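You operate a simulated robot arm through the tools that you are given. There is no shell and no other tool.

You run a simulated robot arm. Do the job below in one go: nothing can be reset, and whatever is moved stays where it is left.

## Task
Put things in order on the top of the grey bench. At the end: the blue hand brush stands where the grey holed box stood; the orange lamp stands where the green lamp stood; the grey holed box from the top of the grey bench is in the silver steel tray; the green lamp stands where the blue hand brush stood; whatever was shut is shut again. Leave all else as you found it, and nothing knocked over.

It is judged by the outcome, as a careful person would: the job done as asked, and still so three seconds after it is handed in. It fails if anything else is knocked over, pushed out of place, dropped, spilled or broken.

## Robot
A 7-joint arm with a two-finger parallel gripper, fixed in place. Base frame: the origin is at the foot of the arm, x ahead of it, y to its left, z up; the work surface is at about z = 0. Units: mm, degrees, N and s.
With the tool pointing down near the work surface it reaches from about 240 to 620 mm from the base axis. Its first joint turns from -66.0 to 66.0 degrees. Payload 2.6 kg.
The TCP is the grasp point between the finger pads, 30 mm short of the fingertips. In the tool frame z runs along the fingers and y along their closing line. The gripper opens to 94 mm. The fingers are 28 mm wide and 10 mm thick; the gripper's body (50 by 96 mm) begins 55 mm behind the TCP.
Orientation is told as [roll, pitch, yaw] about the base's x, y, z axes, in that order, counted from this pose: with the fingers straight down and closing along the base's y, the tool's x points along the base's -x, its y along +y and its z along -z.

## Interface
- The arm moves only by the tool step_arm. Its argument "increments" is a list of rows, each a list of 7 numbers: the shift along the tool's x, y, z in mm, then the turn, a rotation vector about the tool's x, y, z in degrees, then the closure, from 0 (fully open) to 1 (shut). In form: [[dx, dy, dz, wx, wy, wz, hand], ...]. A call has 1 to 20 rows; each row is the pose to reach, as a shift and turn from the pose commanded when the call began, along the tool's axes at that moment. Each row takes 0.2 s and may step no farther than 50 mm and 8.6 degrees from the row before; otherwise, or with a gripper value out of range, the whole call is refused. Where a pose cannot be reached the arm comes as near as it can. A force on the tool above 40 N (or 10 N above the force at the start of the call, whichever is more), or a blocked arm, ends the call early, and 0.2 s more pass. The fingers move at their own pace (about 72 mm/s each) and stop on an object; they squeeze with about 24 N. The grip force told is the motor's: it shows also when the fingers shut on nothing. Time passes only in rows, and 0.2 s behind the last, so rows that repeat a pose let the fingers close. The reply holds the time, the measured pose of the TCP, the force on the tool along the base axes, the opening and the grip force, in the units named above and with some noise, with the torque about the TCP (base axes, N m) and any sound that the robot's microphone picked up.
- Cameras (640 x 400 px; columns grow to the right, rows downward): "scene" is fixed at [48.7, 445.6, 560.3]; the picture's right is [-0.63, -0.78, 0.00], its down [-0.48, 0.39, -0.78] and it looks along [0.61, -0.49, -0.62] (base axes); focal length 343 px, centre (320, 200). "wrist" rides on the gripper at [76, 14, -102] in the tool frame; the picture's right is [-0.18, 0.98, 0.00], its down [-0.75, -0.14, -0.64] and it looks along [-0.63, -0.12, 0.77] (tool axes); focal length 243 px, centre (320, 200). There is no depth. A picture from a camera that has moved, and an enlarged one, comes with that camera's place and axes in the base frame and with its lens.
- capture(camera): a new picture of that camera. The clock stands still meanwhile.
- zoom(camera, box): a new picture of the part [left, top, right, bottom] of that camera's present view, enlarged. The clock stands still meanwhile.
- finish_job(): hands the job in; it is judged then, once.

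Nothing tells you positions but the pictures and the camera data. Unless the task says otherwise, let go and move clear before handing in.

The tools are called by a JSON object that holds its "name" and its "arguments". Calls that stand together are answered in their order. step_arm: Moves the arm, as the interface text tells. Its arguments: {"type":"object","properties":{"increments":{"type":"array"}},"required":["increments"]} The other tools are called the same way: capture (camera) takes a picture; zoom (camera, box) takes an enlarged picture of a part of a camera's view; finish_job () hands the job in.

At the start:

```text
t: 0.0
ee_pos: [408.3, 190.5, 260.5]
orientation: [0.0, 0.0, 0.0]
contact_force: [0.0, -0.4, -0.4]
torque: [0.02, -0.01, 0.02]
opening: 93.9
grasp_force: 0.1
```

scene: 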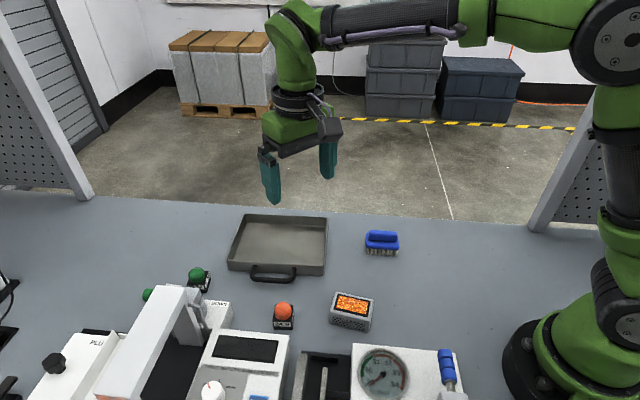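
wrist: 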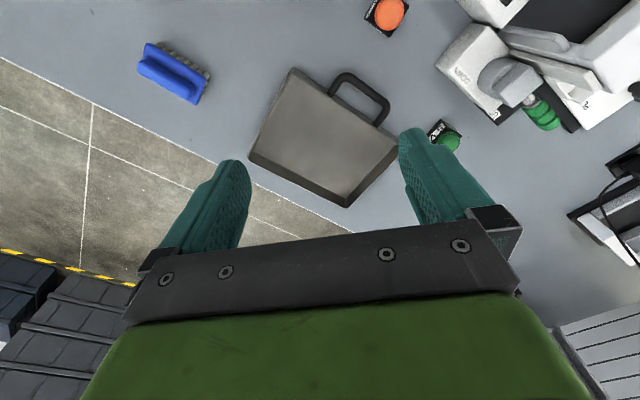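

I see the bench with a steel tray, a blue brush, an orange lamp, a green lamp, a grey holed box with something orange on top, and some machines. I will look closer before moving.

{"name": "zoom", "arguments": {"camera": "scene", "box": [220, 200, 420, 340]}}

{"name": "zoom", "arguments": {"camera": "scene", "box": [120, 240, 320, 365]}}

{"name": "zoom", "arguments": {"camera": "scene", "box": [0, 240, 256, 400]}}

{"name": "zoom", "arguments": {"camera": "scene", "box": [250, 270, 480, 400]}}

{"name": "zoom", "arguments": {"camera": "wrist", "box": [360, 0, 640, 175]}}

```text
2.86 times, centred on (320, 270) of scene
camera zoom: at [48.7, 445.6, 560.3], right [-0.63, -0.78, 0.0], down [-0.48, 0.39, -0.78], along [0.61, -0.49, -0.62], focal length 981 px, centre (320, 0)
```

zoom: 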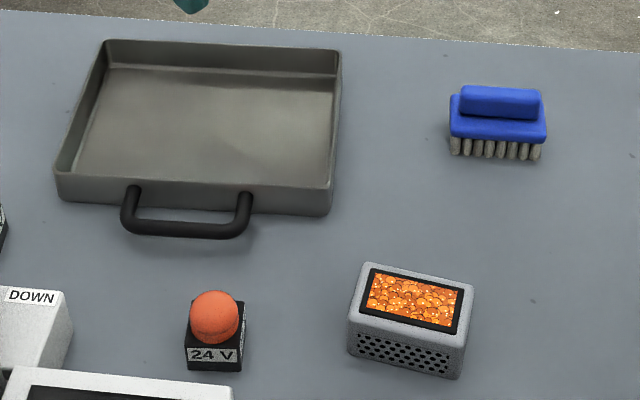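

```text
3.20 times, centred on (220, 302) of scene
camera zoom: at [48.7, 445.6, 560.3], right [-0.63, -0.78, 0.0], down [-0.48, 0.39, -0.78], along [0.61, -0.49, -0.62], focal length 1098 px, centre (640, -128)
```

zoom: 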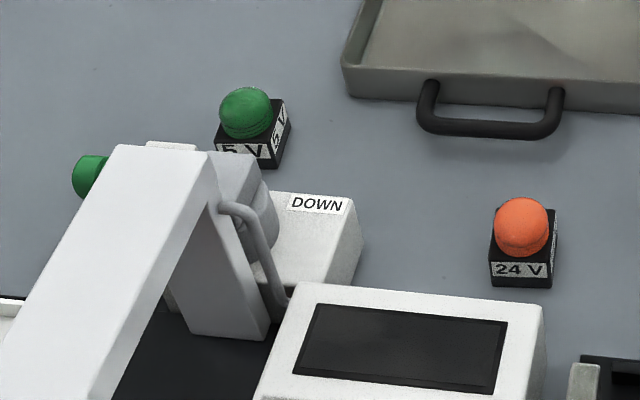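

```text
2.50 times, centred on (128, 320) of scene
camera zoom: at [48.7, 445.6, 560.3], right [-0.63, -0.78, 0.0], down [-0.48, 0.39, -0.78], along [0.61, -0.49, -0.62], focal length 858 px, centre (800, -100)
```

zoom: 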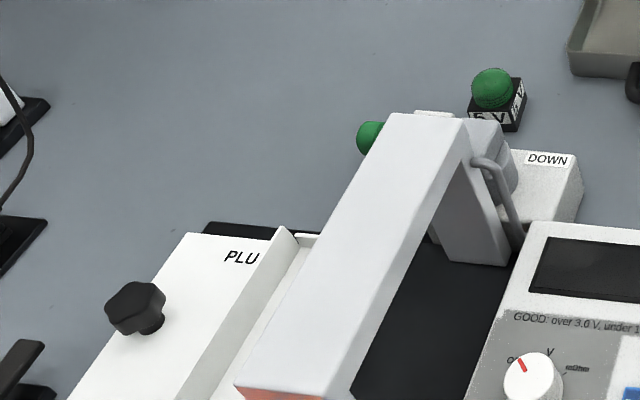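

```text
2.78 times, centred on (365, 335) of scene
camera zoom: at [48.7, 445.6, 560.3], right [-0.63, -0.78, 0.0], down [-0.48, 0.39, -0.78], along [0.61, -0.49, -0.62], focal length 955 px, centre (195, -176)
```

zoom: 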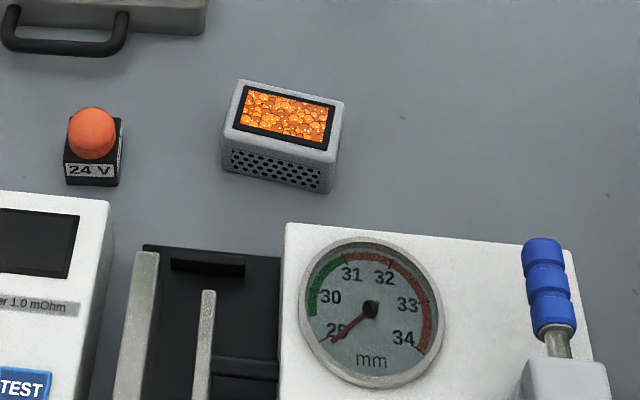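

```text
2.29 times, centred on (500, 88) of wrist
camera zoom: at [332.2, 205.3, 364.4], right [0.18, 0.98, 0.0], down [0.75, -0.14, 0.64], along [0.63, -0.12, -0.77], focal length 555 px, centre (-91, 457)
```

zoom: 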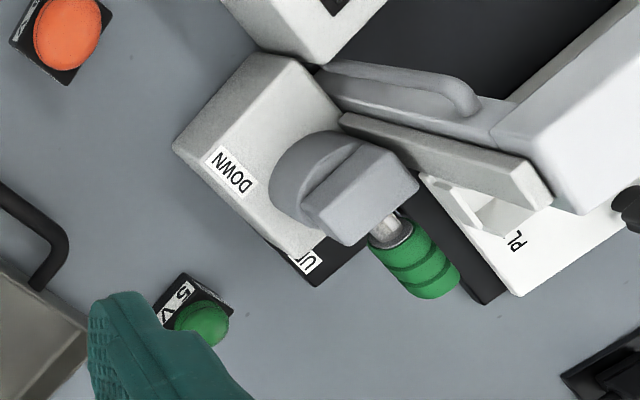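

I take the box to be centred near (291, 177), about 70 x 40 x 40 mm with its long axis at about 36°. The brush is near (370, 10), the orange lamp near (362, 277), the green lamp near (515, 358), and the tray centre near (520, 178). I first move above the box and look at it with the wrist camera.

{"name": "step_arm", "arguments": {"increments": [[23, -2.6, 18, 0, 0, -7.16, 0.1], [46, -5.2, 36, 0, 0, -14.32, 0.2], [70, -7.8, 54, 0, 0, -21.5, 0.3], [94, -10.4, 72, 0, 0, -28.6, 0.3], [116.8, -13, 90, 0, 0, -35.8, 0.3], [116.8, -13, 90, 0, 0, -35.8, 0.3]]}}

{"name": "capture", "arguments": {"camera": "wrist"}}

{"name": "capture", "arguments": {"camera": "scene"}}

```text
t: 1.4
ee_pos: [291.8, 177.8, 172.1]
orientation: [0.0, 0.0, 35.9]
contact_force: [-0.6, -0.3, -0.2]
torque: [0.0, 0.0, -0.03]
opening: 66.0
grasp_force: 0.0
```

```text
taken
camera wrist: at [220.4, 145.1, 274.3], right [-0.43, 0.9, 0.0], down [0.69, 0.33, 0.64], along [0.58, 0.27, -0.77], focal length 243 px, centre (320, 200)
```

wrist: 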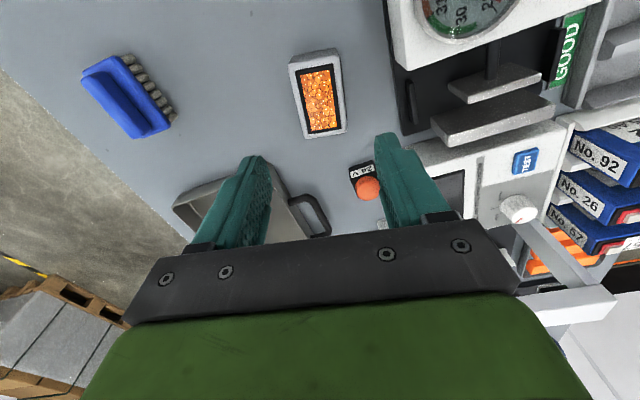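

```text
taken
```

scene: 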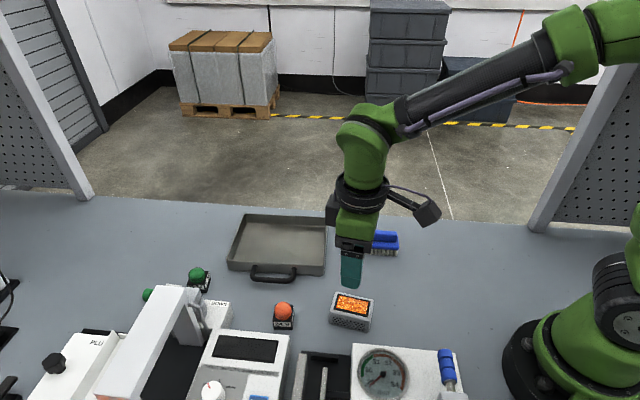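

The box sits almost straight below the gripper and its yaw looks close. I zoom in to refine its position.

{"name": "zoom", "arguments": {"camera": "wrist", "box": [240, 20, 400, 160]}}

{"name": "zoom", "arguments": {"camera": "wrist", "box": [60, 30, 220, 150]}}

```text
2.86 times, centred on (320, 90) of wrist
camera zoom: at [220.4, 145.1, 274.3], right [-0.43, 0.9, 0.0], down [0.69, 0.33, 0.64], along [0.58, 0.27, -0.77], focal length 693 px, centre (320, 514)
```

zoom: 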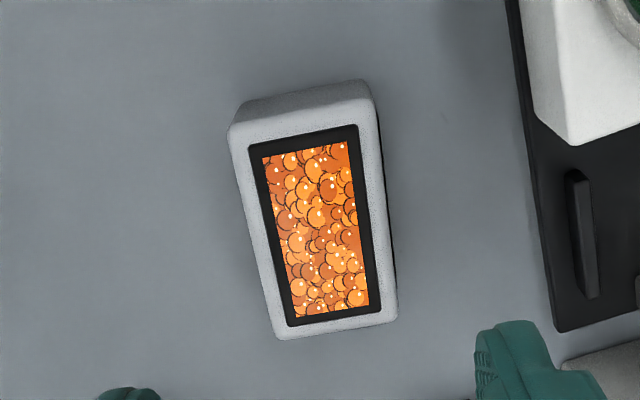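

```text
3.33 times, centred on (140, 90) of wrist
camera zoom: at [220.4, 145.1, 274.3], right [-0.43, 0.9, 0.0], down [0.69, 0.33, 0.64], along [0.58, 0.27, -0.77], focal length 809 px, centre (920, 567)
```

zoom: 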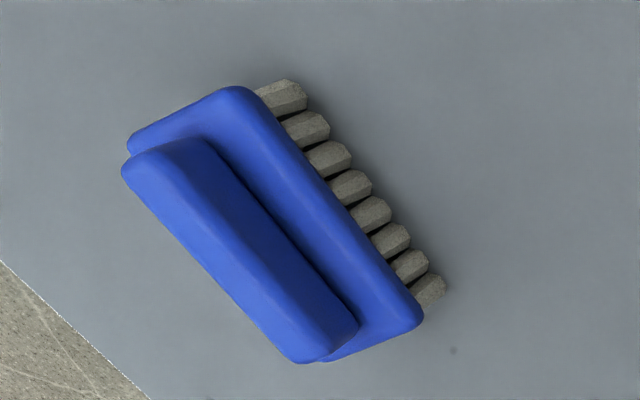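

The box centre is about 2.7 mm toward the base from the TCP and the yaw is good. I descend around it with the fingers at about 66 mm, close, and check.

{"name": "step_arm", "arguments": {"increments": [[2.7, 0.5, 30, 0, 0, 0, 0.3], [2.7, 0.5, 60, 0, 0, 0, 0.3], [2.7, 0.5, 90, 0, 0, 0, 0.3], [2.7, 0.5, 110, 0, 0, 0, 0.3], [2.7, 0.5, 125, 0, 0, 0, 0.3], [2.7, 0.5, 136, 0, 0, 0, 0.3], [2.7, 0.5, 136, 0, 0, 0, 0.3]]}}

{"name": "capture", "arguments": {"camera": "wrist"}}

{"name": "zoom", "arguments": {"camera": "scene", "box": [250, 200, 450, 340]}}

```text
t: 3.0
ee_pos: [289.3, 176.9, 34.6]
orientation: [0.0, 0.0, 35.9]
contact_force: [0.7, -0.2, -0.5]
torque: [-0.02, 0.02, 0.03]
opening: 65.9
grasp_force: 0.0
```

```text
taken
camera wrist: at [218.3, 144.5, 138.2], right [-0.43, 0.91, 0.0], down [0.69, 0.33, 0.64], along [0.58, 0.27, -0.77], focal length 243 px, centre (320, 200)
```

wrist: 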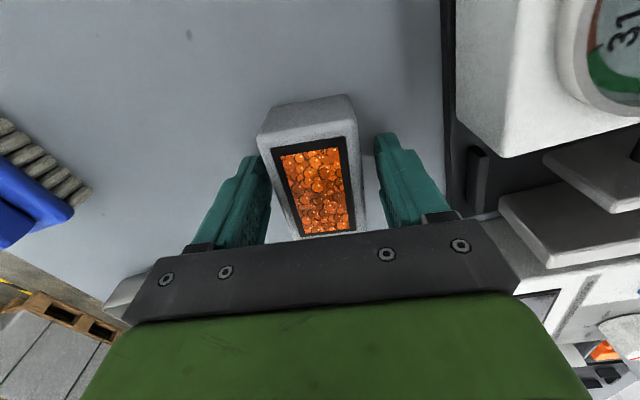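

```text
2.86 times, centred on (350, 270) of scene
camera zoom: at [48.7, 445.6, 560.3], right [-0.63, -0.78, 0.0], down [-0.48, 0.39, -0.78], along [0.61, -0.49, -0.62], focal length 981 px, centre (234, 0)
```

zoom: 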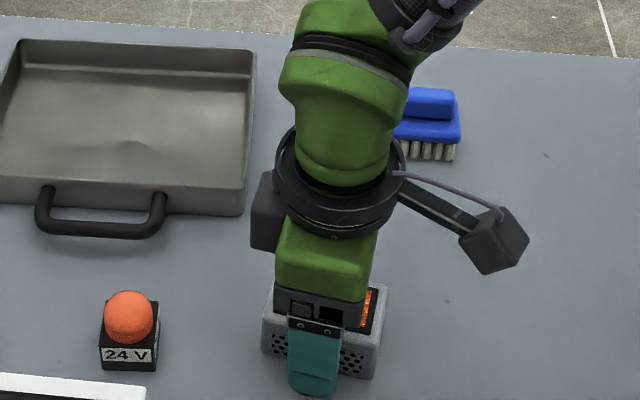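

The fingers straddle the box evenly, so I close on it and lift it a little.

{"name": "step_arm", "arguments": {"increments": [[0, 0, 0, 0, 0, 0, 0.5], [0, 0, 0, 0, 0, 0, 1], [0, 0, 0, 0, 0, 0, 1], [0, 0, 0, 0, 0, 0, 1]]}}

{"name": "step_arm", "arguments": {"increments": [[0, 0, -5, 0, 0, 0, 1], [0, 0, -20, 0, 0, 0, 1], [0, 0, -45, 0, 0, 0, 1], [0, 0, -75, 0, 0, 0, 1], [0, 0, -105, 0, 0, 0, 1], [0, 0, -105, 0, 0, 0, 1]]}}

{"name": "capture", "arguments": {"camera": "wrist"}}

{"name": "capture", "arguments": {"camera": "scene"}}

```text
t: 4.0
ee_pos: [289.8, 177.2, 36.1]
orientation: [0.1, 0.0, 35.8]
contact_force: [0.6, 0.4, 0.5]
torque: [0.0, 0.01, 0.0]
opening: 50.1
grasp_force: 23.8
```

```text
t: 5.4
ee_pos: [291.1, 176.8, 141.3]
orientation: [0.0, 0.1, 35.8]
contact_force: [-0.3, 0.1, -0.3]
torque: [-0.01, 0.0, 0.02]
opening: 0.0
grasp_force: 24.0
```

```text
taken
camera wrist: at [220.0, 143.5, 244.7], right [-0.43, 0.91, 0.0], down [0.69, 0.33, 0.64], along [0.58, 0.27, -0.77], focal length 243 px, centre (320, 200)
```

wrist: 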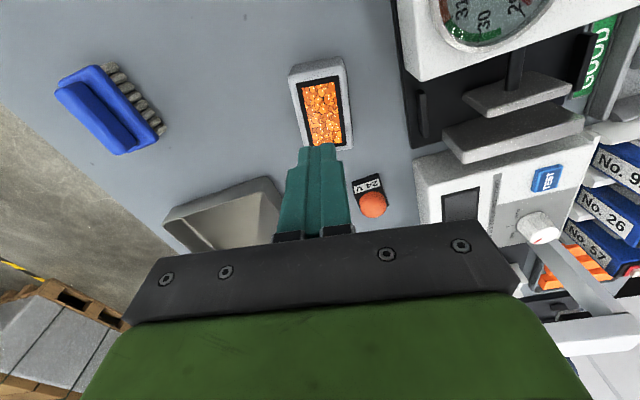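

```text
taken
```

scene: 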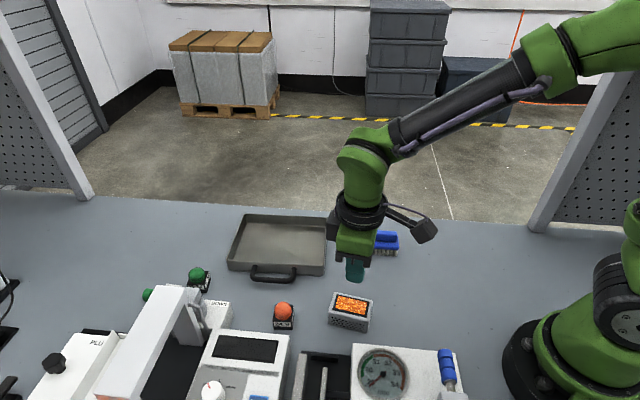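

The fingers closed to 0, so the box slipped out and stayed on the bench. I look closely at the box to see whether it moved and why the grip failed.

{"name": "zoom", "arguments": {"camera": "scene", "box": [220, 200, 420, 340]}}

{"name": "zoom", "arguments": {"camera": "scene", "box": [310, 270, 400, 340]}}

{"name": "zoom", "arguments": {"camera": "wrist", "box": [240, 20, 400, 160]}}

```text
2.86 times, centred on (320, 270) of scene
camera zoom: at [48.6, 445.6, 560.3], right [-0.63, -0.78, 0.0], down [-0.48, 0.39, -0.78], along [0.61, -0.49, -0.62], focal length 981 px, centre (320, 0)
```

zoom: 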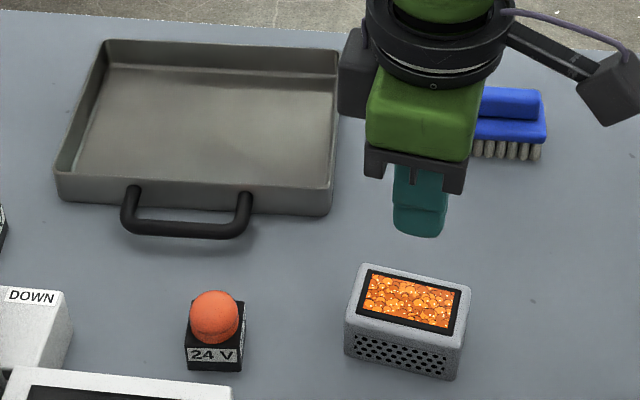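

```text
5.71 times, centred on (355, 305) of scene
camera zoom: at [48.6, 445.6, 560.3], right [-0.63, -0.78, 0.0], down [-0.48, 0.39, -0.78], along [0.61, -0.49, -0.62], focal length 1961 px, centre (120, -400)
```

zoom: 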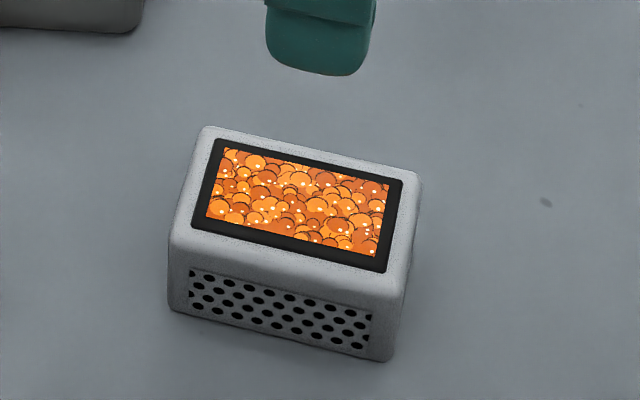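

```text
2.86 times, centred on (320, 90) of wrist
camera zoom: at [220.0, 143.5, 244.7], right [-0.43, 0.91, 0.0], down [0.69, 0.33, 0.64], along [0.58, 0.27, -0.77], focal length 693 px, centre (320, 514)
```

zoom: 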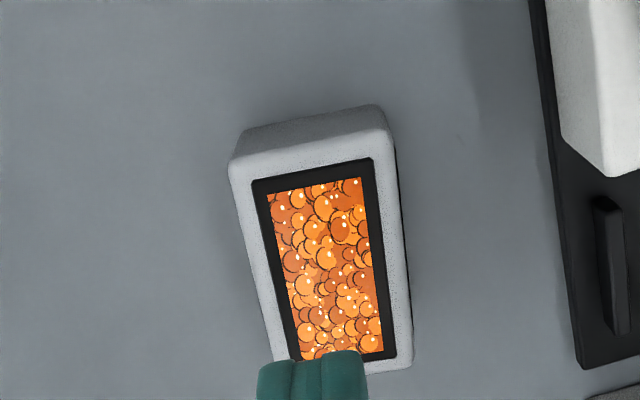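

The box has shifted only about 2 mm, still upright, centre now near (289, 179). I reopen, go back down a little lower, close, and check the contact by picture before lifting.

{"name": "step_arm", "arguments": {"increments": [[0, 3, 0, 0, 0, 0, 0.25], [0, 3, 0, 0, 0, 0, 0.25], [0, 3, 0, 0, 0, 0, 0.25], [0, 3, 30, 0, 0, 0, 0.25], [0, 3, 60, 0, 0, 0, 0.25], [0, 3, 80, 0, 0, 0, 0.25], [0, 3, 95, 0, 0, 0, 0.25], [0, 3, 108, 0, 0, 0, 0.25], [0, 3, 108, 0, 0, 0, 0.25]]}}

{"name": "step_arm", "arguments": {"increments": [[0, 0, 0, 0, 0, 0, 0.45], [0, 0, 0, 0, 0, 0, 0.55], [0, 0, 0, 0, 0, 0, 0.6], [0, 0, 0, 0, 0, 0, 0.7], [0, 0, 0, 0, 0, 0, 0.7], [0, 0, 0, 0, 0, 0, 0.7]]}}

{"name": "capture", "arguments": {"camera": "wrist"}}

{"name": "zoom", "arguments": {"camera": "scene", "box": [310, 260, 410, 340]}}

```text
t: 7.4
ee_pos: [288.7, 178.4, 33.0]
orientation: [0.0, 0.0, 35.8]
contact_force: [-0.5, 0.4, 0.5]
torque: [0.01, 0.04, 0.01]
opening: 70.7
grasp_force: 0.1
```

```text
t: 8.8
ee_pos: [289.2, 178.5, 32.3]
orientation: [0.0, 0.0, 35.8]
contact_force: [-0.2, 0.4, 1.0]
torque: [0.01, 0.01, 0.0]
opening: 49.7
grasp_force: 23.8
```

```text
taken
camera wrist: at [217.3, 145.8, 135.6], right [-0.43, 0.91, 0.0], down [0.69, 0.33, 0.64], along [0.58, 0.27, -0.77], focal length 243 px, centre (320, 200)
```

wrist: 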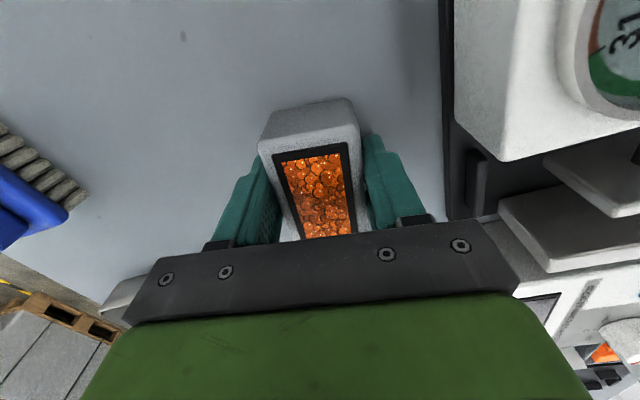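

```text
5.00 times, centred on (360, 300) of scene
camera zoom: at [48.7, 445.6, 560.3], right [-0.63, -0.78, 0.0], down [-0.48, 0.39, -0.78], along [0.61, -0.49, -0.62], focal length 1716 px, centre (120, -300)
```

zoom: 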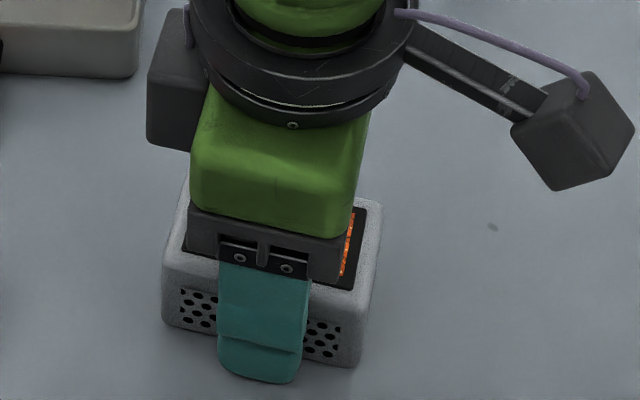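

The fingers now press the box at 50 mm opening. I lift very slowly by a few millimetres and watch the force to see its weight and whether it slips.

{"name": "step_arm", "arguments": {"increments": [[0, 0, 0, 0, 0, 0, 1], [0, 0, -1, 0, 0, 0, 1], [0, 0, -2, 0, 0, 0, 1], [0, 0, -3, 0, 0, 0, 1], [0, 0, -4, 0, 0, 0, 1]]}}

{"name": "zoom", "arguments": {"camera": "scene", "box": [310, 260, 410, 340]}}

```text
t: 10.0
ee_pos: [289.2, 178.6, 36.4]
orientation: [-0.1, 0.0, 35.7]
contact_force: [-0.4, 0.5, 0.0]
torque: [-0.02, -0.02, 0.0]
opening: 50.0
grasp_force: 24.0
```

```text
5.00 times, centred on (360, 300) of scene
camera zoom: at [48.7, 445.6, 560.3], right [-0.63, -0.78, 0.0], down [-0.48, 0.39, -0.78], along [0.61, -0.49, -0.62], focal length 1716 px, centre (120, -300)
```

zoom: 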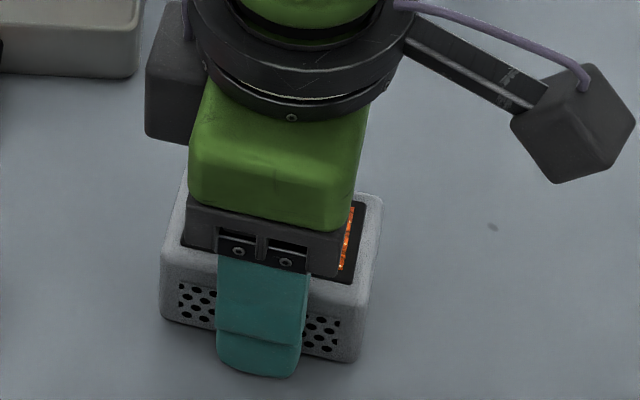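

The box rises with the fingers and appears light. I keep lifting gently and check.

{"name": "step_arm", "arguments": {"increments": [[0, 0, -4, 0, 0, 0, 1], [0, 0, -8, 0, 0, 0, 1], [0, 0, -12, 0, 0, 0, 1], [0, 0, -16, 0, 0, 0, 1], [0, 0, -20, 0, 0, 0, 1]]}}

{"name": "zoom", "arguments": {"camera": "scene", "box": [310, 240, 410, 340]}}

{"name": "capture", "arguments": {"camera": "wrist"}}

```text
t: 11.2
ee_pos: [287.9, 178.7, 56.5]
orientation: [0.0, 0.0, 35.8]
contact_force: [0.0, -0.2, -0.1]
torque: [-0.02, -0.01, -0.03]
opening: 50.0
grasp_force: 23.9
```

```text
4.00 times, centred on (360, 290) of scene
camera zoom: at [48.7, 445.6, 560.3], right [-0.63, -0.78, 0.0], down [-0.48, 0.39, -0.78], along [0.61, -0.49, -0.62], focal length 1373 px, centre (160, -160)
```

zoom: 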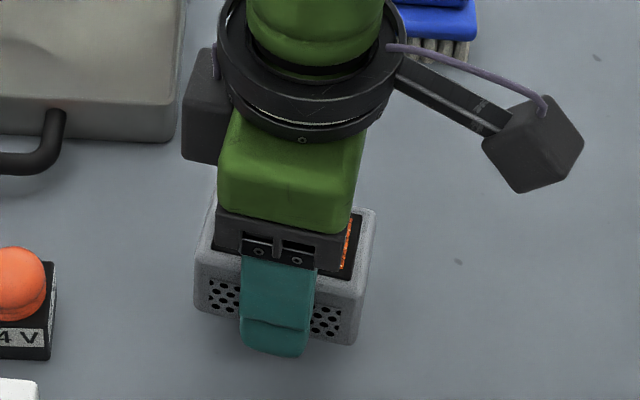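

```text
taken
camera wrist: at [217.0, 146.2, 159.4], right [-0.43, 0.9, 0.0], down [0.69, 0.33, 0.64], along [0.58, 0.27, -0.77], focal length 243 px, centre (320, 200)
```

wrist: 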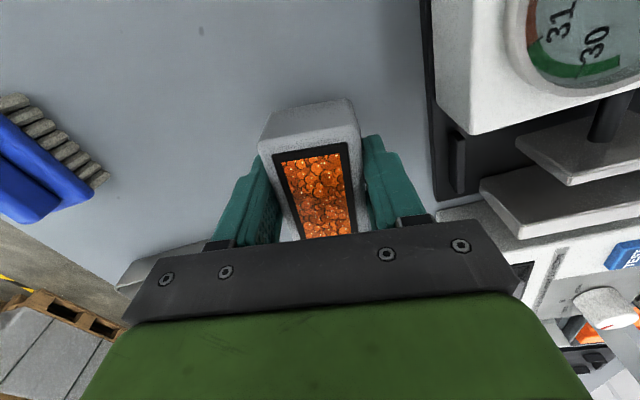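

The box is securely lifted at 50 mm opening. I raise it further at a slow pace, then carry it over the tray.

{"name": "step_arm", "arguments": {"increments": [[0, 0, -6, 0, 0, 0, 1], [0, 0, -14, 0, 0, 0, 1], [0, 0, -24, 0, 0, 0, 1], [0, 0, -34, 0, 0, 0, 1], [0, 0, -44, 0, 0, 0, 1], [0, 0, -54, 0, 0, 0, 1], [0, 0, -62, 0, 0, 0, 1], [0, 0, -66, 0, 0, 0, 1], [0, 0, -66, 0, 0, 0, 1]]}}

{"name": "capture", "arguments": {"camera": "scene"}}

```text
t: 13.2
ee_pos: [288.9, 180.3, 121.4]
orientation: [0.1, 0.1, 35.7]
contact_force: [0.6, -0.2, -0.6]
torque: [0.01, -0.02, 0.0]
opening: 49.9
grasp_force: 24.2
```

```text
taken
```

scene: 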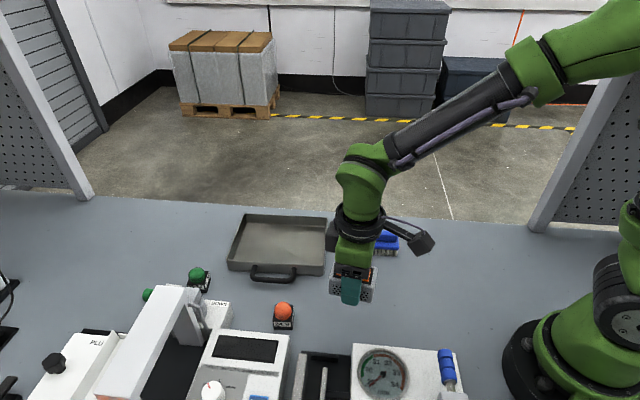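

The box holds. I carry it slowly to the tray centre while turning it to match the tray's axis.

{"name": "step_arm", "arguments": {"increments": [[-3.7, -2.7, 0, 0, 0, 0, 1], [-11.1, -8.2, 0, 0, 0, -0.7, 1], [-22.1, -16.3, 0, 0, 0, -1.4, 1], [-35.1, -25.8, 0, 0, 0, -2.2, 1], [-48, -35.3, 0, 0, 0, -3.1, 1], [-60.9, -44.8, 0, 0, 0, -3.9, 1], [-73.8, -54.4, 0, 0, 0, -4.7, 1], [-86.7, -63.9, 0, 0, 0, -5.5, 1], [-99.6, -73.4, 0, 0, 0, -6.4, 1], [-112.5, -82.9, 0, 0, 0, -7.2, 1], [-125.5, -92.4, 0, 0, 0, -8, 1], [-138.4, -101.9, 0, 0, 0, -8.9, 1], [-151.3, -111.4, 0, 0, 0, -9.7, 1], [-162.4, -119.6, 0, 0, 0, -10.4, 1], [-171.6, -126.4, 0, 0, 0, -11, 1], [-179, -131.8, 0, 0, 0, -11.5, 1], [-182.7, -134.5, 0, 0, 0, -11.8, 1], [-184.5, -135.9, 0, 0, 0, -11.8, 1], [-184.5, -135.9, 0, 0, 0, -11.8, 1]]}}

{"name": "capture", "arguments": {"camera": "scene"}}

{"name": "capture", "arguments": {"camera": "wrist"}}

```text
t: 17.2
ee_pos: [517.9, 177.1, 122.6]
orientation: [0.0, 0.0, 47.5]
contact_force: [0.7, 0.1, -1.5]
torque: [0.02, -0.02, 0.0]
opening: 50.0
grasp_force: 24.0
```

```text
taken
```

scene: 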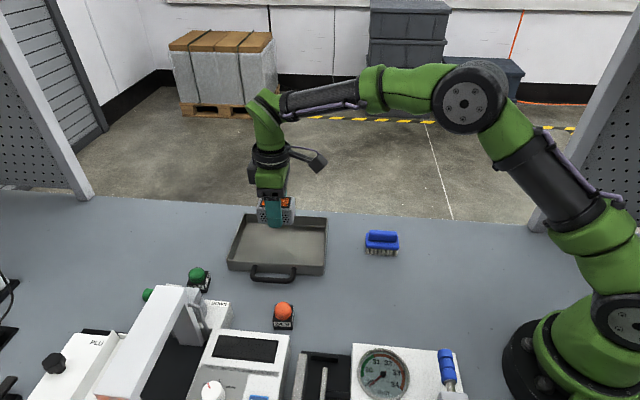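

```text
taken
camera wrist: at [454.7, 130.5, 225.3], right [-0.6, 0.8, 0.0], down [0.61, 0.46, 0.64], along [0.51, 0.39, -0.77], focal length 243 px, centre (320, 200)
```

wrist: 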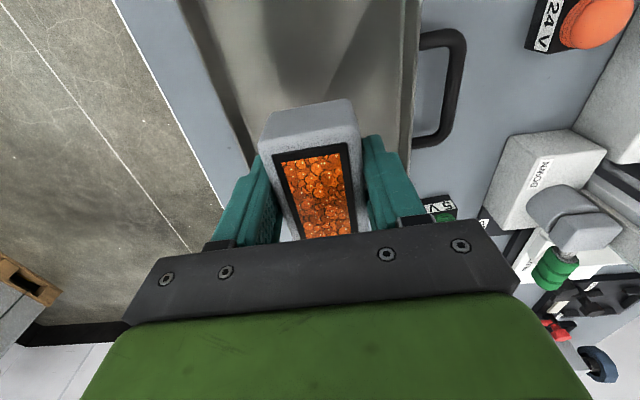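

The box hangs over the tray's middle. I lower it slowly, keeping just above the tray floor, then creep until I feel contact.

{"name": "step_arm", "arguments": {"increments": [[0, 0, 4, 0, 0, 0, 1], [0, 0, 12, 0, 0, 0, 1], [0, 0, 22, 0, 0, 0, 1], [0, 0, 32, 0, 0, 0, 1], [0, 0, 42, 0, 0, 0, 1], [0, 0, 52, 0, 0, 0, 1], [0, 0, 62, 0, 0, 0, 1], [0, 0, 70, 0, 0, 0, 1], [0, 0, 76, 0, 0, 0, 1], [0, 0, 80, 0, 0, 0, 1], [0, 0, 82, 0, 0, 0, 1]]}}

{"name": "step_arm", "arguments": {"increments": [[0, 0, 1, 0, 0, 0, 1], [0, 0, 2, 0, 0, 0, 1]]}}

{"name": "zoom", "arguments": {"camera": "scene", "box": [220, 180, 350, 290]}}

```text
t: 19.6
ee_pos: [517.5, 177.1, 39.0]
orientation: [-0.1, 0.1, 47.6]
contact_force: [0.4, -0.5, 0.0]
torque: [-0.03, 0.0, 0.0]
opening: 49.7
grasp_force: 24.3
```

```text
t: 20.2
ee_pos: [516.9, 176.3, 37.7]
orientation: [-0.1, 0.1, 47.7]
contact_force: [0.3, 0.4, -0.4]
torque: [-0.02, 0.0, 0.02]
opening: 49.7
grasp_force: 23.4
```

```text
3.64 times, centred on (285, 235) of scene
camera zoom: at [48.7, 445.6, 560.3], right [-0.63, -0.78, 0.0], down [-0.48, 0.39, -0.78], along [0.61, -0.49, -0.62], focal length 1248 px, centre (447, 73)
```

zoom: 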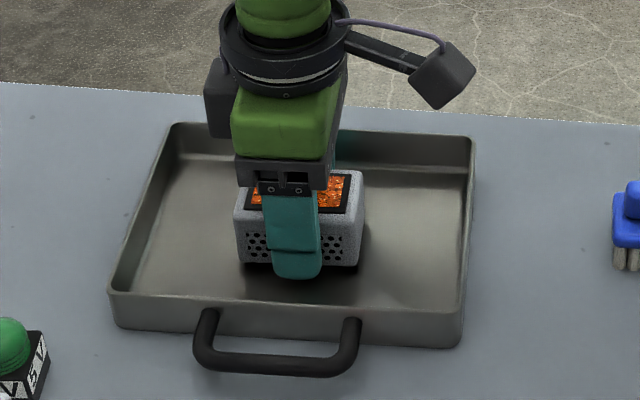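

{"name": "step_arm", "arguments": {"increments": [[0, 0, 1, 0, 0, 0, 1], [0, 0, 1, 0, 0, 0, 1]]}}

{"name": "step_arm", "arguments": {"increments": [[0, 0, 1, 0, 0, 0, 1], [0, 0, 1, 0, 0, 0, 1]]}}

{"name": "step_arm", "arguments": {"increments": [[0, 0, 1, 0, 0, 0, 1], [0, 0, 1, 0, 0, 0, 1]]}}

```text
t: 20.8
ee_pos: [517.3, 177.3, 37.6]
orientation: [0.0, 0.0, 47.6]
contact_force: [-0.2, -0.9, -1.4]
torque: [-0.03, 0.04, 0.02]
opening: 49.5
grasp_force: 24.3
```

```text
t: 21.4
ee_pos: [518.1, 175.9, 36.1]
orientation: [0.0, 0.0, 47.7]
contact_force: [-1.5, -0.1, 1.8]
torque: [-0.02, 0.04, -0.03]
opening: 49.9
grasp_force: 23.7
```

```text
t: 22.0
ee_pos: [518.3, 175.8, 34.8]
orientation: [-0.1, -0.1, 47.6]
contact_force: [-3.9, -2.6, 15.7]
torque: [-0.09, 0.13, -0.06]
opening: 49.9
grasp_force: 24.0
```

I feel contact with the tray floor (about 16 N). I ease off slightly, open the fingers moderately, and rise straight up.

{"name": "step_arm", "arguments": {"increments": [[0, 0, -0.7, 0, 0, 0, 1], [0, 0, -0.7, 0, 0, 0, 0.4], [0, 0, -0.7, 0, 0, 0, 0.32], [0, 0, -0.7, 0, 0, 0, 0.28], [0, 0, -0.7, 0, 0, 0, 0.28]]}}

{"name": "capture", "arguments": {"camera": "wrist"}}

{"name": "zoom", "arguments": {"camera": "scene", "box": [220, 180, 350, 290]}}

```text
t: 23.2
ee_pos: [517.1, 175.5, 34.8]
orientation: [0.0, 0.0, 47.6]
contact_force: [-0.9, 0.1, -0.5]
torque: [-0.01, 0.0, 0.0]
opening: 67.3
grasp_force: 0.0
```

```text
taken
camera wrist: at [454.7, 130.4, 138.9], right [-0.6, 0.8, 0.0], down [0.61, 0.46, 0.64], along [0.51, 0.39, -0.77], focal length 243 px, centre (320, 200)
```

wrist: 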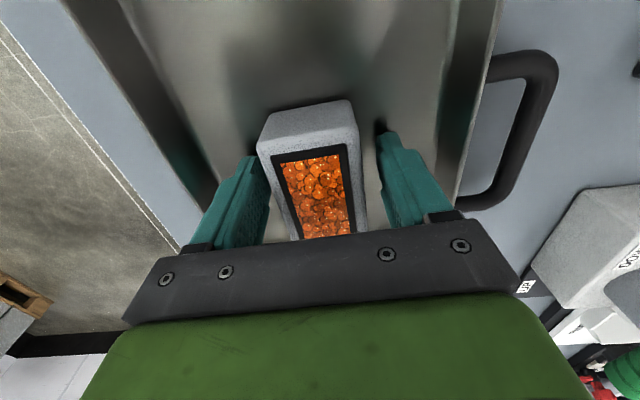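

```text
3.64 times, centred on (285, 235) of scene
camera zoom: at [48.7, 445.6, 560.3], right [-0.63, -0.78, 0.0], down [-0.48, 0.39, -0.78], along [0.61, -0.49, -0.62], focal length 1248 px, centre (447, 73)
```

zoom: 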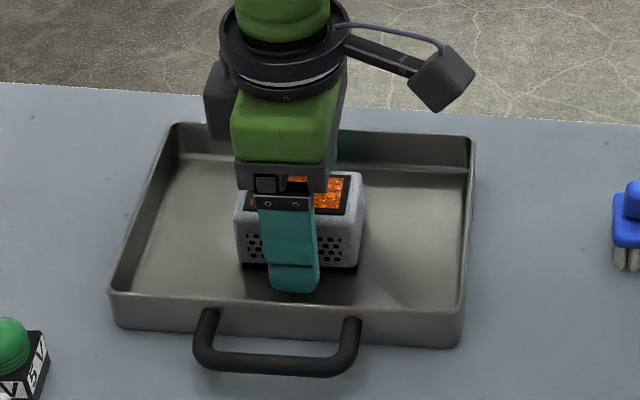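

The box stands in the tray, released. I rise straight up and then move above the brush for a look.

{"name": "step_arm", "arguments": {"increments": [[0, 0, -10, 0, 0, 0, 0.28], [0, 0, -30, 0, 0, 0, 0.28], [0, 0, -65, 0, 0, 0, 0.28], [0, 0, -105, 0, 0, 0, 0.28], [0, 0, -135, 0, 0, 0, 0.28], [30, -0.5, -135, 0, 0, 0, 0.28], [70, -1.2, -135, 0, 0, 0, 0.28], [110, -1.9, -135, 0, 0, 0, 0.28], [150, -2.6, -135, 0, 0, 0, 0.28], [190, -3.3, -135, 0, 0, 0, 0.28], [215, -3.8, -135, 0, 0, 0, 0.28], [221.3, -3.8, -135, 0, 0, 0, 0.28], [221.3, -3.8, -135, 0, 0, 0, 0.28]]}}

{"name": "capture", "arguments": {"camera": "wrist"}}

{"name": "zoom", "arguments": {"camera": "wrist", "box": [240, 20, 400, 160]}}

{"name": "capture", "arguments": {"camera": "scene"}}

```text
t: 26.0
ee_pos: [370.1, 9.6, 170.4]
orientation: [0.0, 0.0, 47.7]
contact_force: [0.5, -0.3, -0.5]
torque: [0.01, 0.01, -0.02]
opening: 67.8
grasp_force: 0.0
```

```text
taken
camera wrist: at [307.3, -36.2, 274.1], right [-0.6, 0.8, 0.0], down [0.61, 0.46, 0.64], along [0.51, 0.39, -0.77], focal length 243 px, centre (320, 200)
```

wrist: 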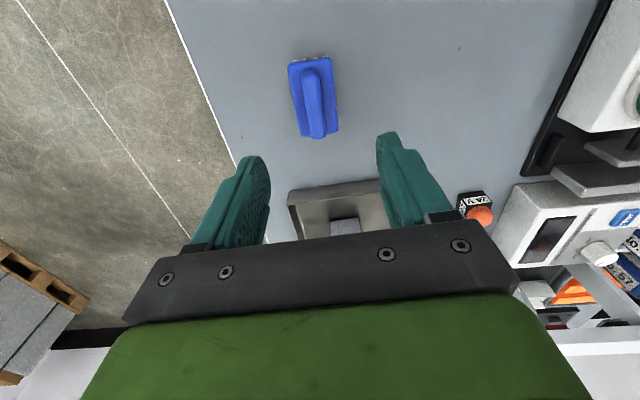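

```text
2.86 times, centred on (320, 90) of wrist
camera zoom: at [307.3, -36.2, 274.1], right [-0.6, 0.8, 0.0], down [0.61, 0.46, 0.64], along [0.51, 0.39, -0.77], focal length 693 px, centre (320, 514)
```

zoom: 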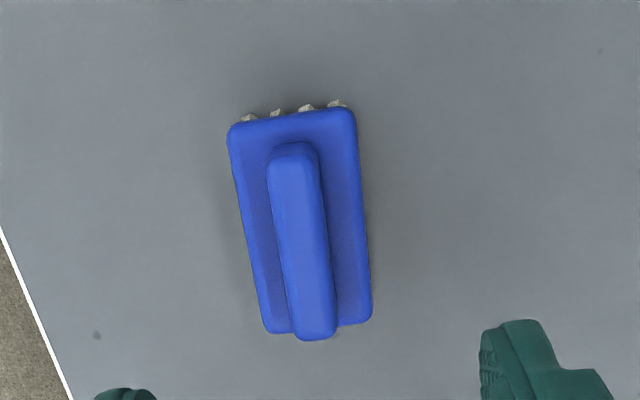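

```text
taken
```

scene: 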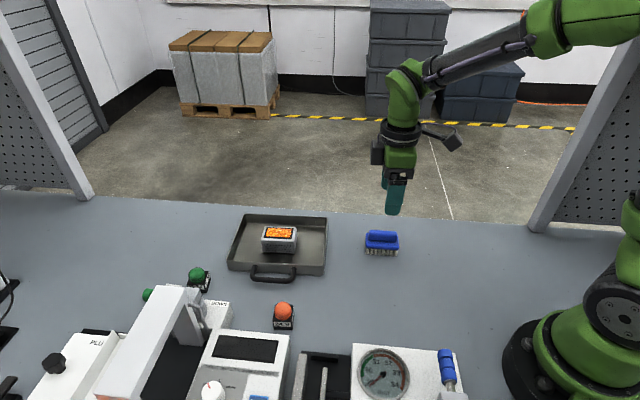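

The box stands well in the tray. The brush is centred about 2 mm and -4.6 mm from the TCP in tool x and y, near (372, 5), and needs a turn of about 3.7°. I check its height in the scene view first.

{"name": "zoom", "arguments": {"camera": "scene", "box": [350, 215, 420, 265]}}

```text
8.00 times, centred on (385, 240) of scene
camera zoom: at [48.6, 445.6, 560.3], right [-0.63, -0.78, 0.0], down [-0.48, 0.39, -0.78], along [0.61, -0.49, -0.62], focal length 2746 px, centre (-200, -120)
```

zoom: 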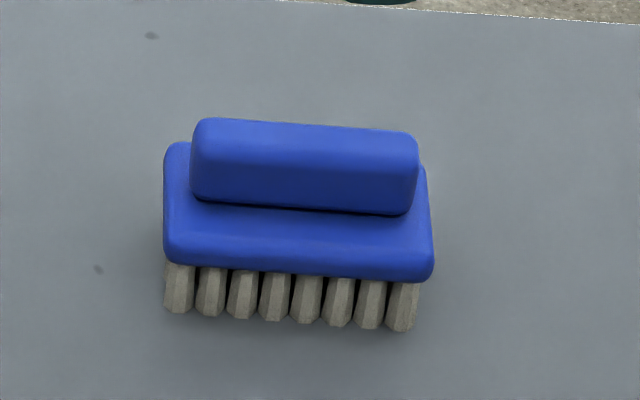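

The plate is about 40 mm wide between roughly 20 and 33 mm height, with the handle up to about 52 mm. I will grip the plate with the TCP at about 34 mm.

{"name": "step_arm", "arguments": {"increments": [[1.9, -4.6, 20, 0, 0, 3.7, 0.28], [1.9, -4.6, 50, 0, 0, 3.7, 0.28], [1.9, -4.6, 80, 0, 0, 3.7, 0.28], [1.9, -4.6, 105, 0, 0, 3.7, 0.28], [1.9, -4.6, 120, 0, 0, 3.7, 0.28], [1.9, -4.6, 130, 0, 0, 3.7, 0.28], [1.9, -4.6, 136, 0, 0, 3.7, 0.28], [1.9, -4.6, 136, 0, 0, 3.7, 0.28]]}}

{"name": "capture", "arguments": {"camera": "wrist"}}

{"name": "zoom", "arguments": {"camera": "scene", "box": [330, 190, 430, 270]}}

```text
t: 27.8
ee_pos: [374.0, 7.0, 34.6]
orientation: [0.0, -0.1, 43.9]
contact_force: [0.3, 1.1, 0.7]
torque: [0.03, 0.01, -0.03]
opening: 67.7
grasp_force: 0.0
```

```text
taken
camera wrist: at [308.2, -35.7, 138.3], right [-0.55, 0.84, 0.0], down [0.64, 0.42, 0.64], along [0.54, 0.35, -0.77], focal length 243 px, centre (320, 200)
```

wrist: 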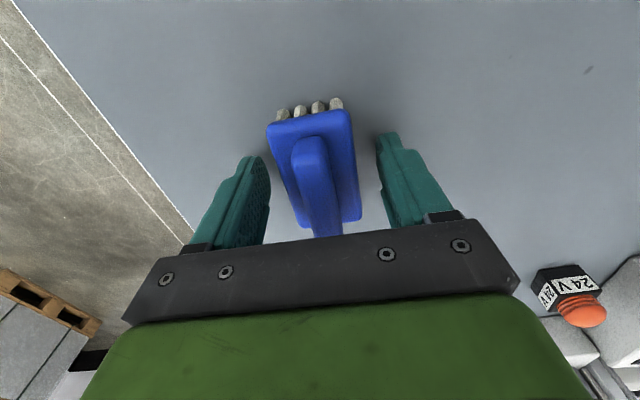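

```text
5.00 times, centred on (380, 230) of scene
camera zoom: at [48.7, 445.6, 560.3], right [-0.63, -0.78, 0.0], down [-0.48, 0.39, -0.78], along [0.61, -0.49, -0.62], focal length 1716 px, centre (20, 50)
```

zoom: 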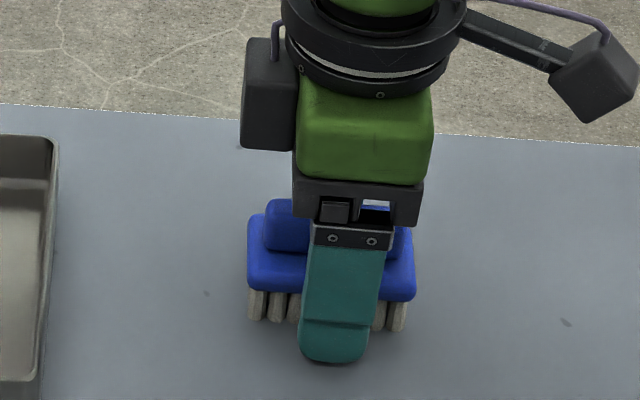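

The brush is centred between the fingers and aligned. I close on it and lift very slowly.

{"name": "step_arm", "arguments": {"increments": [[0, 0, 0, 0, 0, 0, 0.45], [0, 0, 0, 0, 0, 0, 0.55], [0, 0, 0, 0, 0, 0, 0.7], [0, 0, 0, 0, 0, 0, 1], [0, 0, 0, 0, 0, 0, 1]]}}

{"name": "step_arm", "arguments": {"increments": [[0, 0, -1, 0, 0, 0, 1], [0, 0, -3, 0, 0, 0, 1], [0, 0, -6, 0, 0, 0, 1], [0, 0, -10, 0, 0, 0, 1], [0, 0, -14, 0, 0, 0, 1], [0, 0, -18, 0, 0, 0, 1]]}}

{"name": "zoom", "arguments": {"camera": "scene", "box": [330, 190, 430, 270]}}

{"name": "capture", "arguments": {"camera": "wrist"}}

```text
t: 29.0
ee_pos: [373.9, 6.9, 35.7]
orientation: [0.0, -0.1, 43.9]
contact_force: [-0.2, 1.1, 0.6]
torque: [-0.01, 0.01, 0.01]
opening: 41.5
grasp_force: 24.3
```

```text
t: 30.4
ee_pos: [373.5, 6.7, 52.2]
orientation: [0.0, 0.0, 43.9]
contact_force: [0.0, 0.3, 0.5]
torque: [-0.02, 0.01, 0.01]
opening: 41.4
grasp_force: 24.1
```

```text
5.00 times, centred on (380, 230) of scene
camera zoom: at [48.7, 445.6, 560.3], right [-0.63, -0.78, 0.0], down [-0.48, 0.39, -0.78], along [0.61, -0.49, -0.62], focal length 1716 px, centre (20, 50)
```

zoom: 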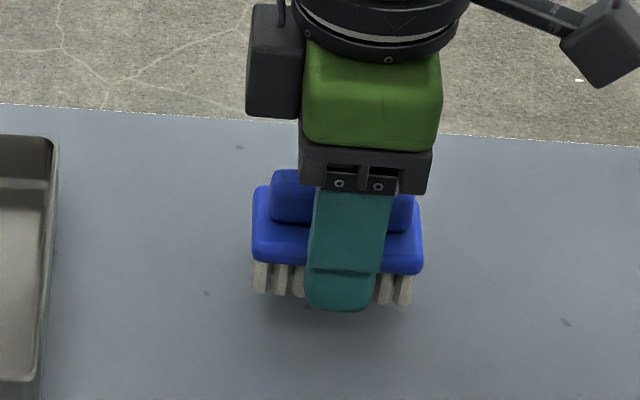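

```text
taken
camera wrist: at [307.3, -35.8, 156.0], right [-0.55, 0.84, 0.0], down [0.64, 0.42, 0.64], along [0.54, 0.35, -0.77], focal length 243 px, centre (320, 200)
```

wrist: 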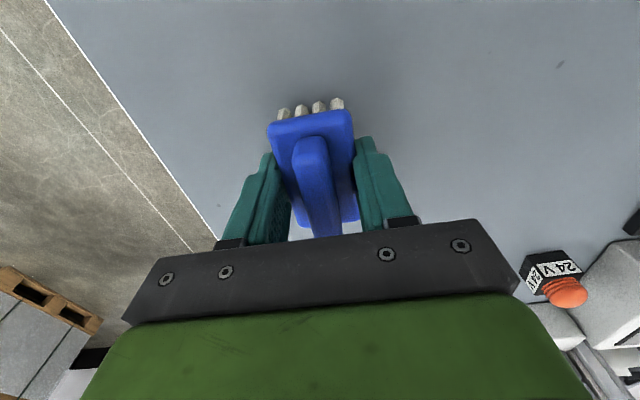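

The brush is held at 41 mm opening and lifted. I raise it more, then carry it slowly to the old box spot at about (290, 177), turning it to the box's 36° axis.

{"name": "step_arm", "arguments": {"increments": [[0, 0, -4, 0, 0, 0, 1], [0, 0, -11, 0, 0, 0, 1], [0, 0, -20, 0, 0, 0, 1], [0, 0, -30, 0, 0, 0, 1], [0, 0, -39, 0, 0, 0, 1], [0, 0, -45, 0, 0, 0, 1], [0, 0, -48, 0, 0, 0, 1]]}}

{"name": "step_arm", "arguments": {"increments": [[-1.2, 3.6, 0, 0, 0, 0.2, 1], [-4.2, 12.6, 0, 0, 0, 0.6, 1], [-8.4, 25.3, 0, 0, 0, 1.1, 1], [-13.2, 39.8, 0, 0, 0, 1.8, 1], [-18, 54.2, 0, 0, 0, 2.4, 1], [-22.8, 68.7, 0, 0, 0, 3, 1], [-27.6, 83.1, 0, 0, 0, 3.6, 1], [-32.4, 97.6, 0, 0, 0, 4.3, 1], [-37.2, 112, 0, 0, 0, 4.9, 1], [-42, 126.5, 0, 0, 0, 5.5, 1], [-46.8, 140.9, 0, 0, 0, 6.2, 1], [-51.6, 155.4, 0, 0, 0, 6.8, 1], [-55.8, 168.1, 0, 0, 0, 7.3, 1], [-58.8, 177.1, 0, 0, 0, 7.7, 1], [-60, 180.7, 0, 0, 0, 7.9, 1], [-60, 180.7, 0, 0, 0, 7.9, 1]]}}

{"name": "capture", "arguments": {"camera": "wrist"}}

{"name": "capture", "arguments": {"camera": "scene"}}

```text
t: 32.0
ee_pos: [373.5, 5.5, 100.9]
orientation: [0.0, 0.0, 43.9]
contact_force: [0.3, 0.4, -0.2]
torque: [-0.01, -0.03, 0.0]
opening: 41.1
grasp_force: 23.7
```

```text
t: 35.4
ee_pos: [291.5, 178.5, 101.5]
orientation: [0.1, -0.1, 35.9]
contact_force: [0.5, -0.5, -0.7]
torque: [-0.01, 0.03, 0.01]
opening: 41.5
grasp_force: 24.0
```

```text
taken
camera wrist: at [221.0, 145.3, 204.6], right [-0.43, 0.9, 0.0], down [0.69, 0.33, 0.64], along [0.58, 0.28, -0.77], focal length 243 px, centre (320, 200)
```

wrist: 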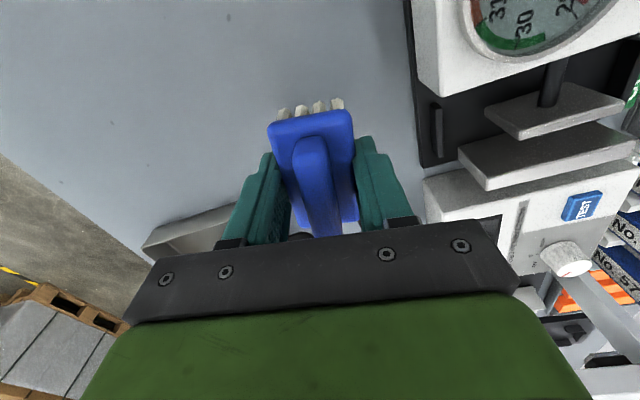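

```text
taken
```

scene: 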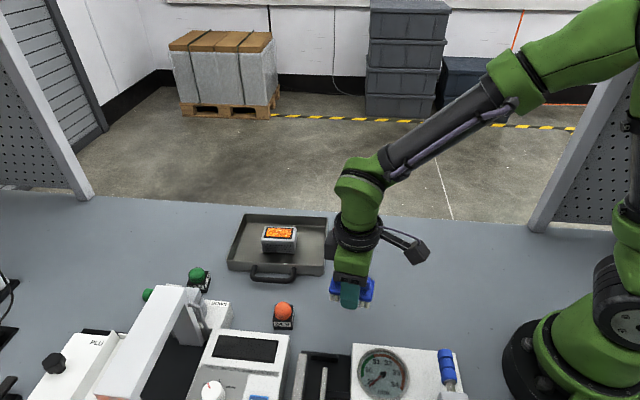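

The brush is above the box's old spot. I lower it slowly and creep to contact.

{"name": "step_arm", "arguments": {"increments": [[0, 0, 4, 0, 0, 0, 1], [0, 0, 12, 0, 0, 0, 1], [0, 0, 22, 0, 0, 0, 1], [0, 0, 32, 0, 0, 0, 1], [0, 0, 42, 0, 0, 0, 1], [0, 0, 51, 0, 0, 0, 1], [0, 0, 57, 0, 0, 0, 1], [0, 0, 61, 0, 0, 0, 1], [0, 0, 63, 0, 0, 0, 1]]}}

{"name": "step_arm", "arguments": {"increments": [[0, 0, 1, 0, 0, 0, 1], [0, 0, 1, 0, 0, 0, 1]]}}

{"name": "step_arm", "arguments": {"increments": [[0, 0, 1, 0, 0, 0, 1], [0, 0, 1, 0, 0, 0, 1]]}}

{"name": "zoom", "arguments": {"camera": "scene", "box": [310, 260, 410, 340]}}

```text
t: 37.4
ee_pos: [290.3, 177.8, 37.4]
orientation: [0.1, 0.0, 36.0]
contact_force: [0.8, 0.3, -1.7]
torque: [-0.01, 0.02, 0.0]
opening: 41.2
grasp_force: 24.4
```

```text
t: 38.0
ee_pos: [290.1, 177.0, 37.1]
orientation: [0.1, 0.0, 36.0]
contact_force: [0.8, 0.8, -0.6]
torque: [-0.01, -0.01, 0.01]
opening: 41.4
grasp_force: 23.7
```

```text
t: 38.6
ee_pos: [290.9, 177.5, 36.2]
orientation: [0.1, 0.0, 35.9]
contact_force: [0.9, 0.0, -1.1]
torque: [-0.01, 0.0, 0.0]
opening: 41.3
grasp_force: 24.1
```

```text
5.00 times, centred on (360, 300) of scene
camera zoom: at [48.7, 445.6, 560.3], right [-0.63, -0.78, 0.0], down [-0.48, 0.39, -0.78], along [0.61, -0.49, -0.62], focal length 1716 px, centre (120, -300)
```

zoom: 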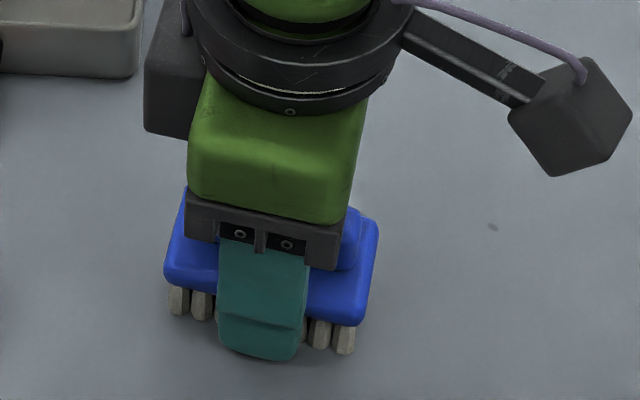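

{"name": "step_arm", "arguments": {"increments": [[0, 0, 1, 0, 0, 0, 1], [0, 0, 1, 0, 0, 0, 1]]}}

{"name": "step_arm", "arguments": {"increments": [[0, 0, 1, 0, 0, 0, 1], [0, 0, 1, 0, 0, 0, 1]]}}

```text
t: 39.2
ee_pos: [290.7, 177.8, 34.9]
orientation: [0.0, 0.0, 36.0]
contact_force: [-2.0, -0.5, 7.7]
torque: [-0.01, 0.11, -0.01]
opening: 41.3
grasp_force: 24.2
```

```text
t: 39.8
ee_pos: [290.5, 177.5, 34.0]
orientation: [0.0, -0.1, 35.8]
contact_force: [-10.6, -7.8, 36.1]
torque: [-0.21, 0.26, -0.04]
opening: 41.3
grasp_force: 24.0
```

The brush is firmly on the bench (pressing), so I back off 1 mm, open the fingers to about 66 mm and rise.

{"name": "step_arm", "arguments": {"increments": [[0, 0, -1.2, 0, 0, 0, 1], [0, 0, -1.2, 0, 0, 0, 0.5], [0, 0, -1.2, 0, 0, 0, 0.4], [0, 0, -1.2, 0, 0, 0, 0.3], [0, 0, -1.2, 0, 0, 0, 0.3]]}}

{"name": "capture", "arguments": {"camera": "wrist"}}

```text
t: 41.0
ee_pos: [290.5, 177.8, 35.5]
orientation: [0.0, -0.1, 36.0]
contact_force: [0.0, 0.0, -0.2]
torque: [0.01, 0.01, -0.02]
opening: 65.7
grasp_force: 0.1
```

```text
taken
camera wrist: at [220.1, 144.8, 138.6], right [-0.43, 0.9, 0.0], down [0.69, 0.33, 0.64], along [0.58, 0.28, -0.77], focal length 243 px, centre (320, 200)
```

wrist: 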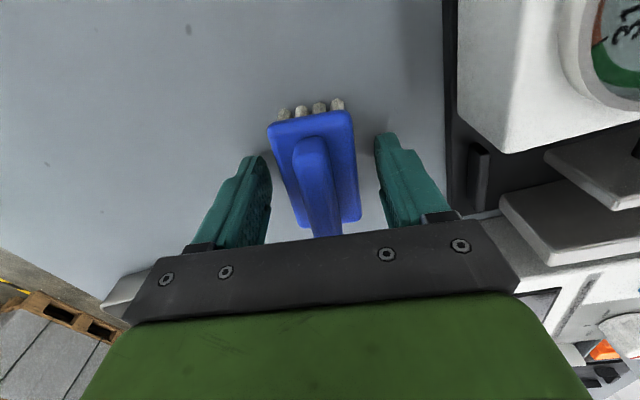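

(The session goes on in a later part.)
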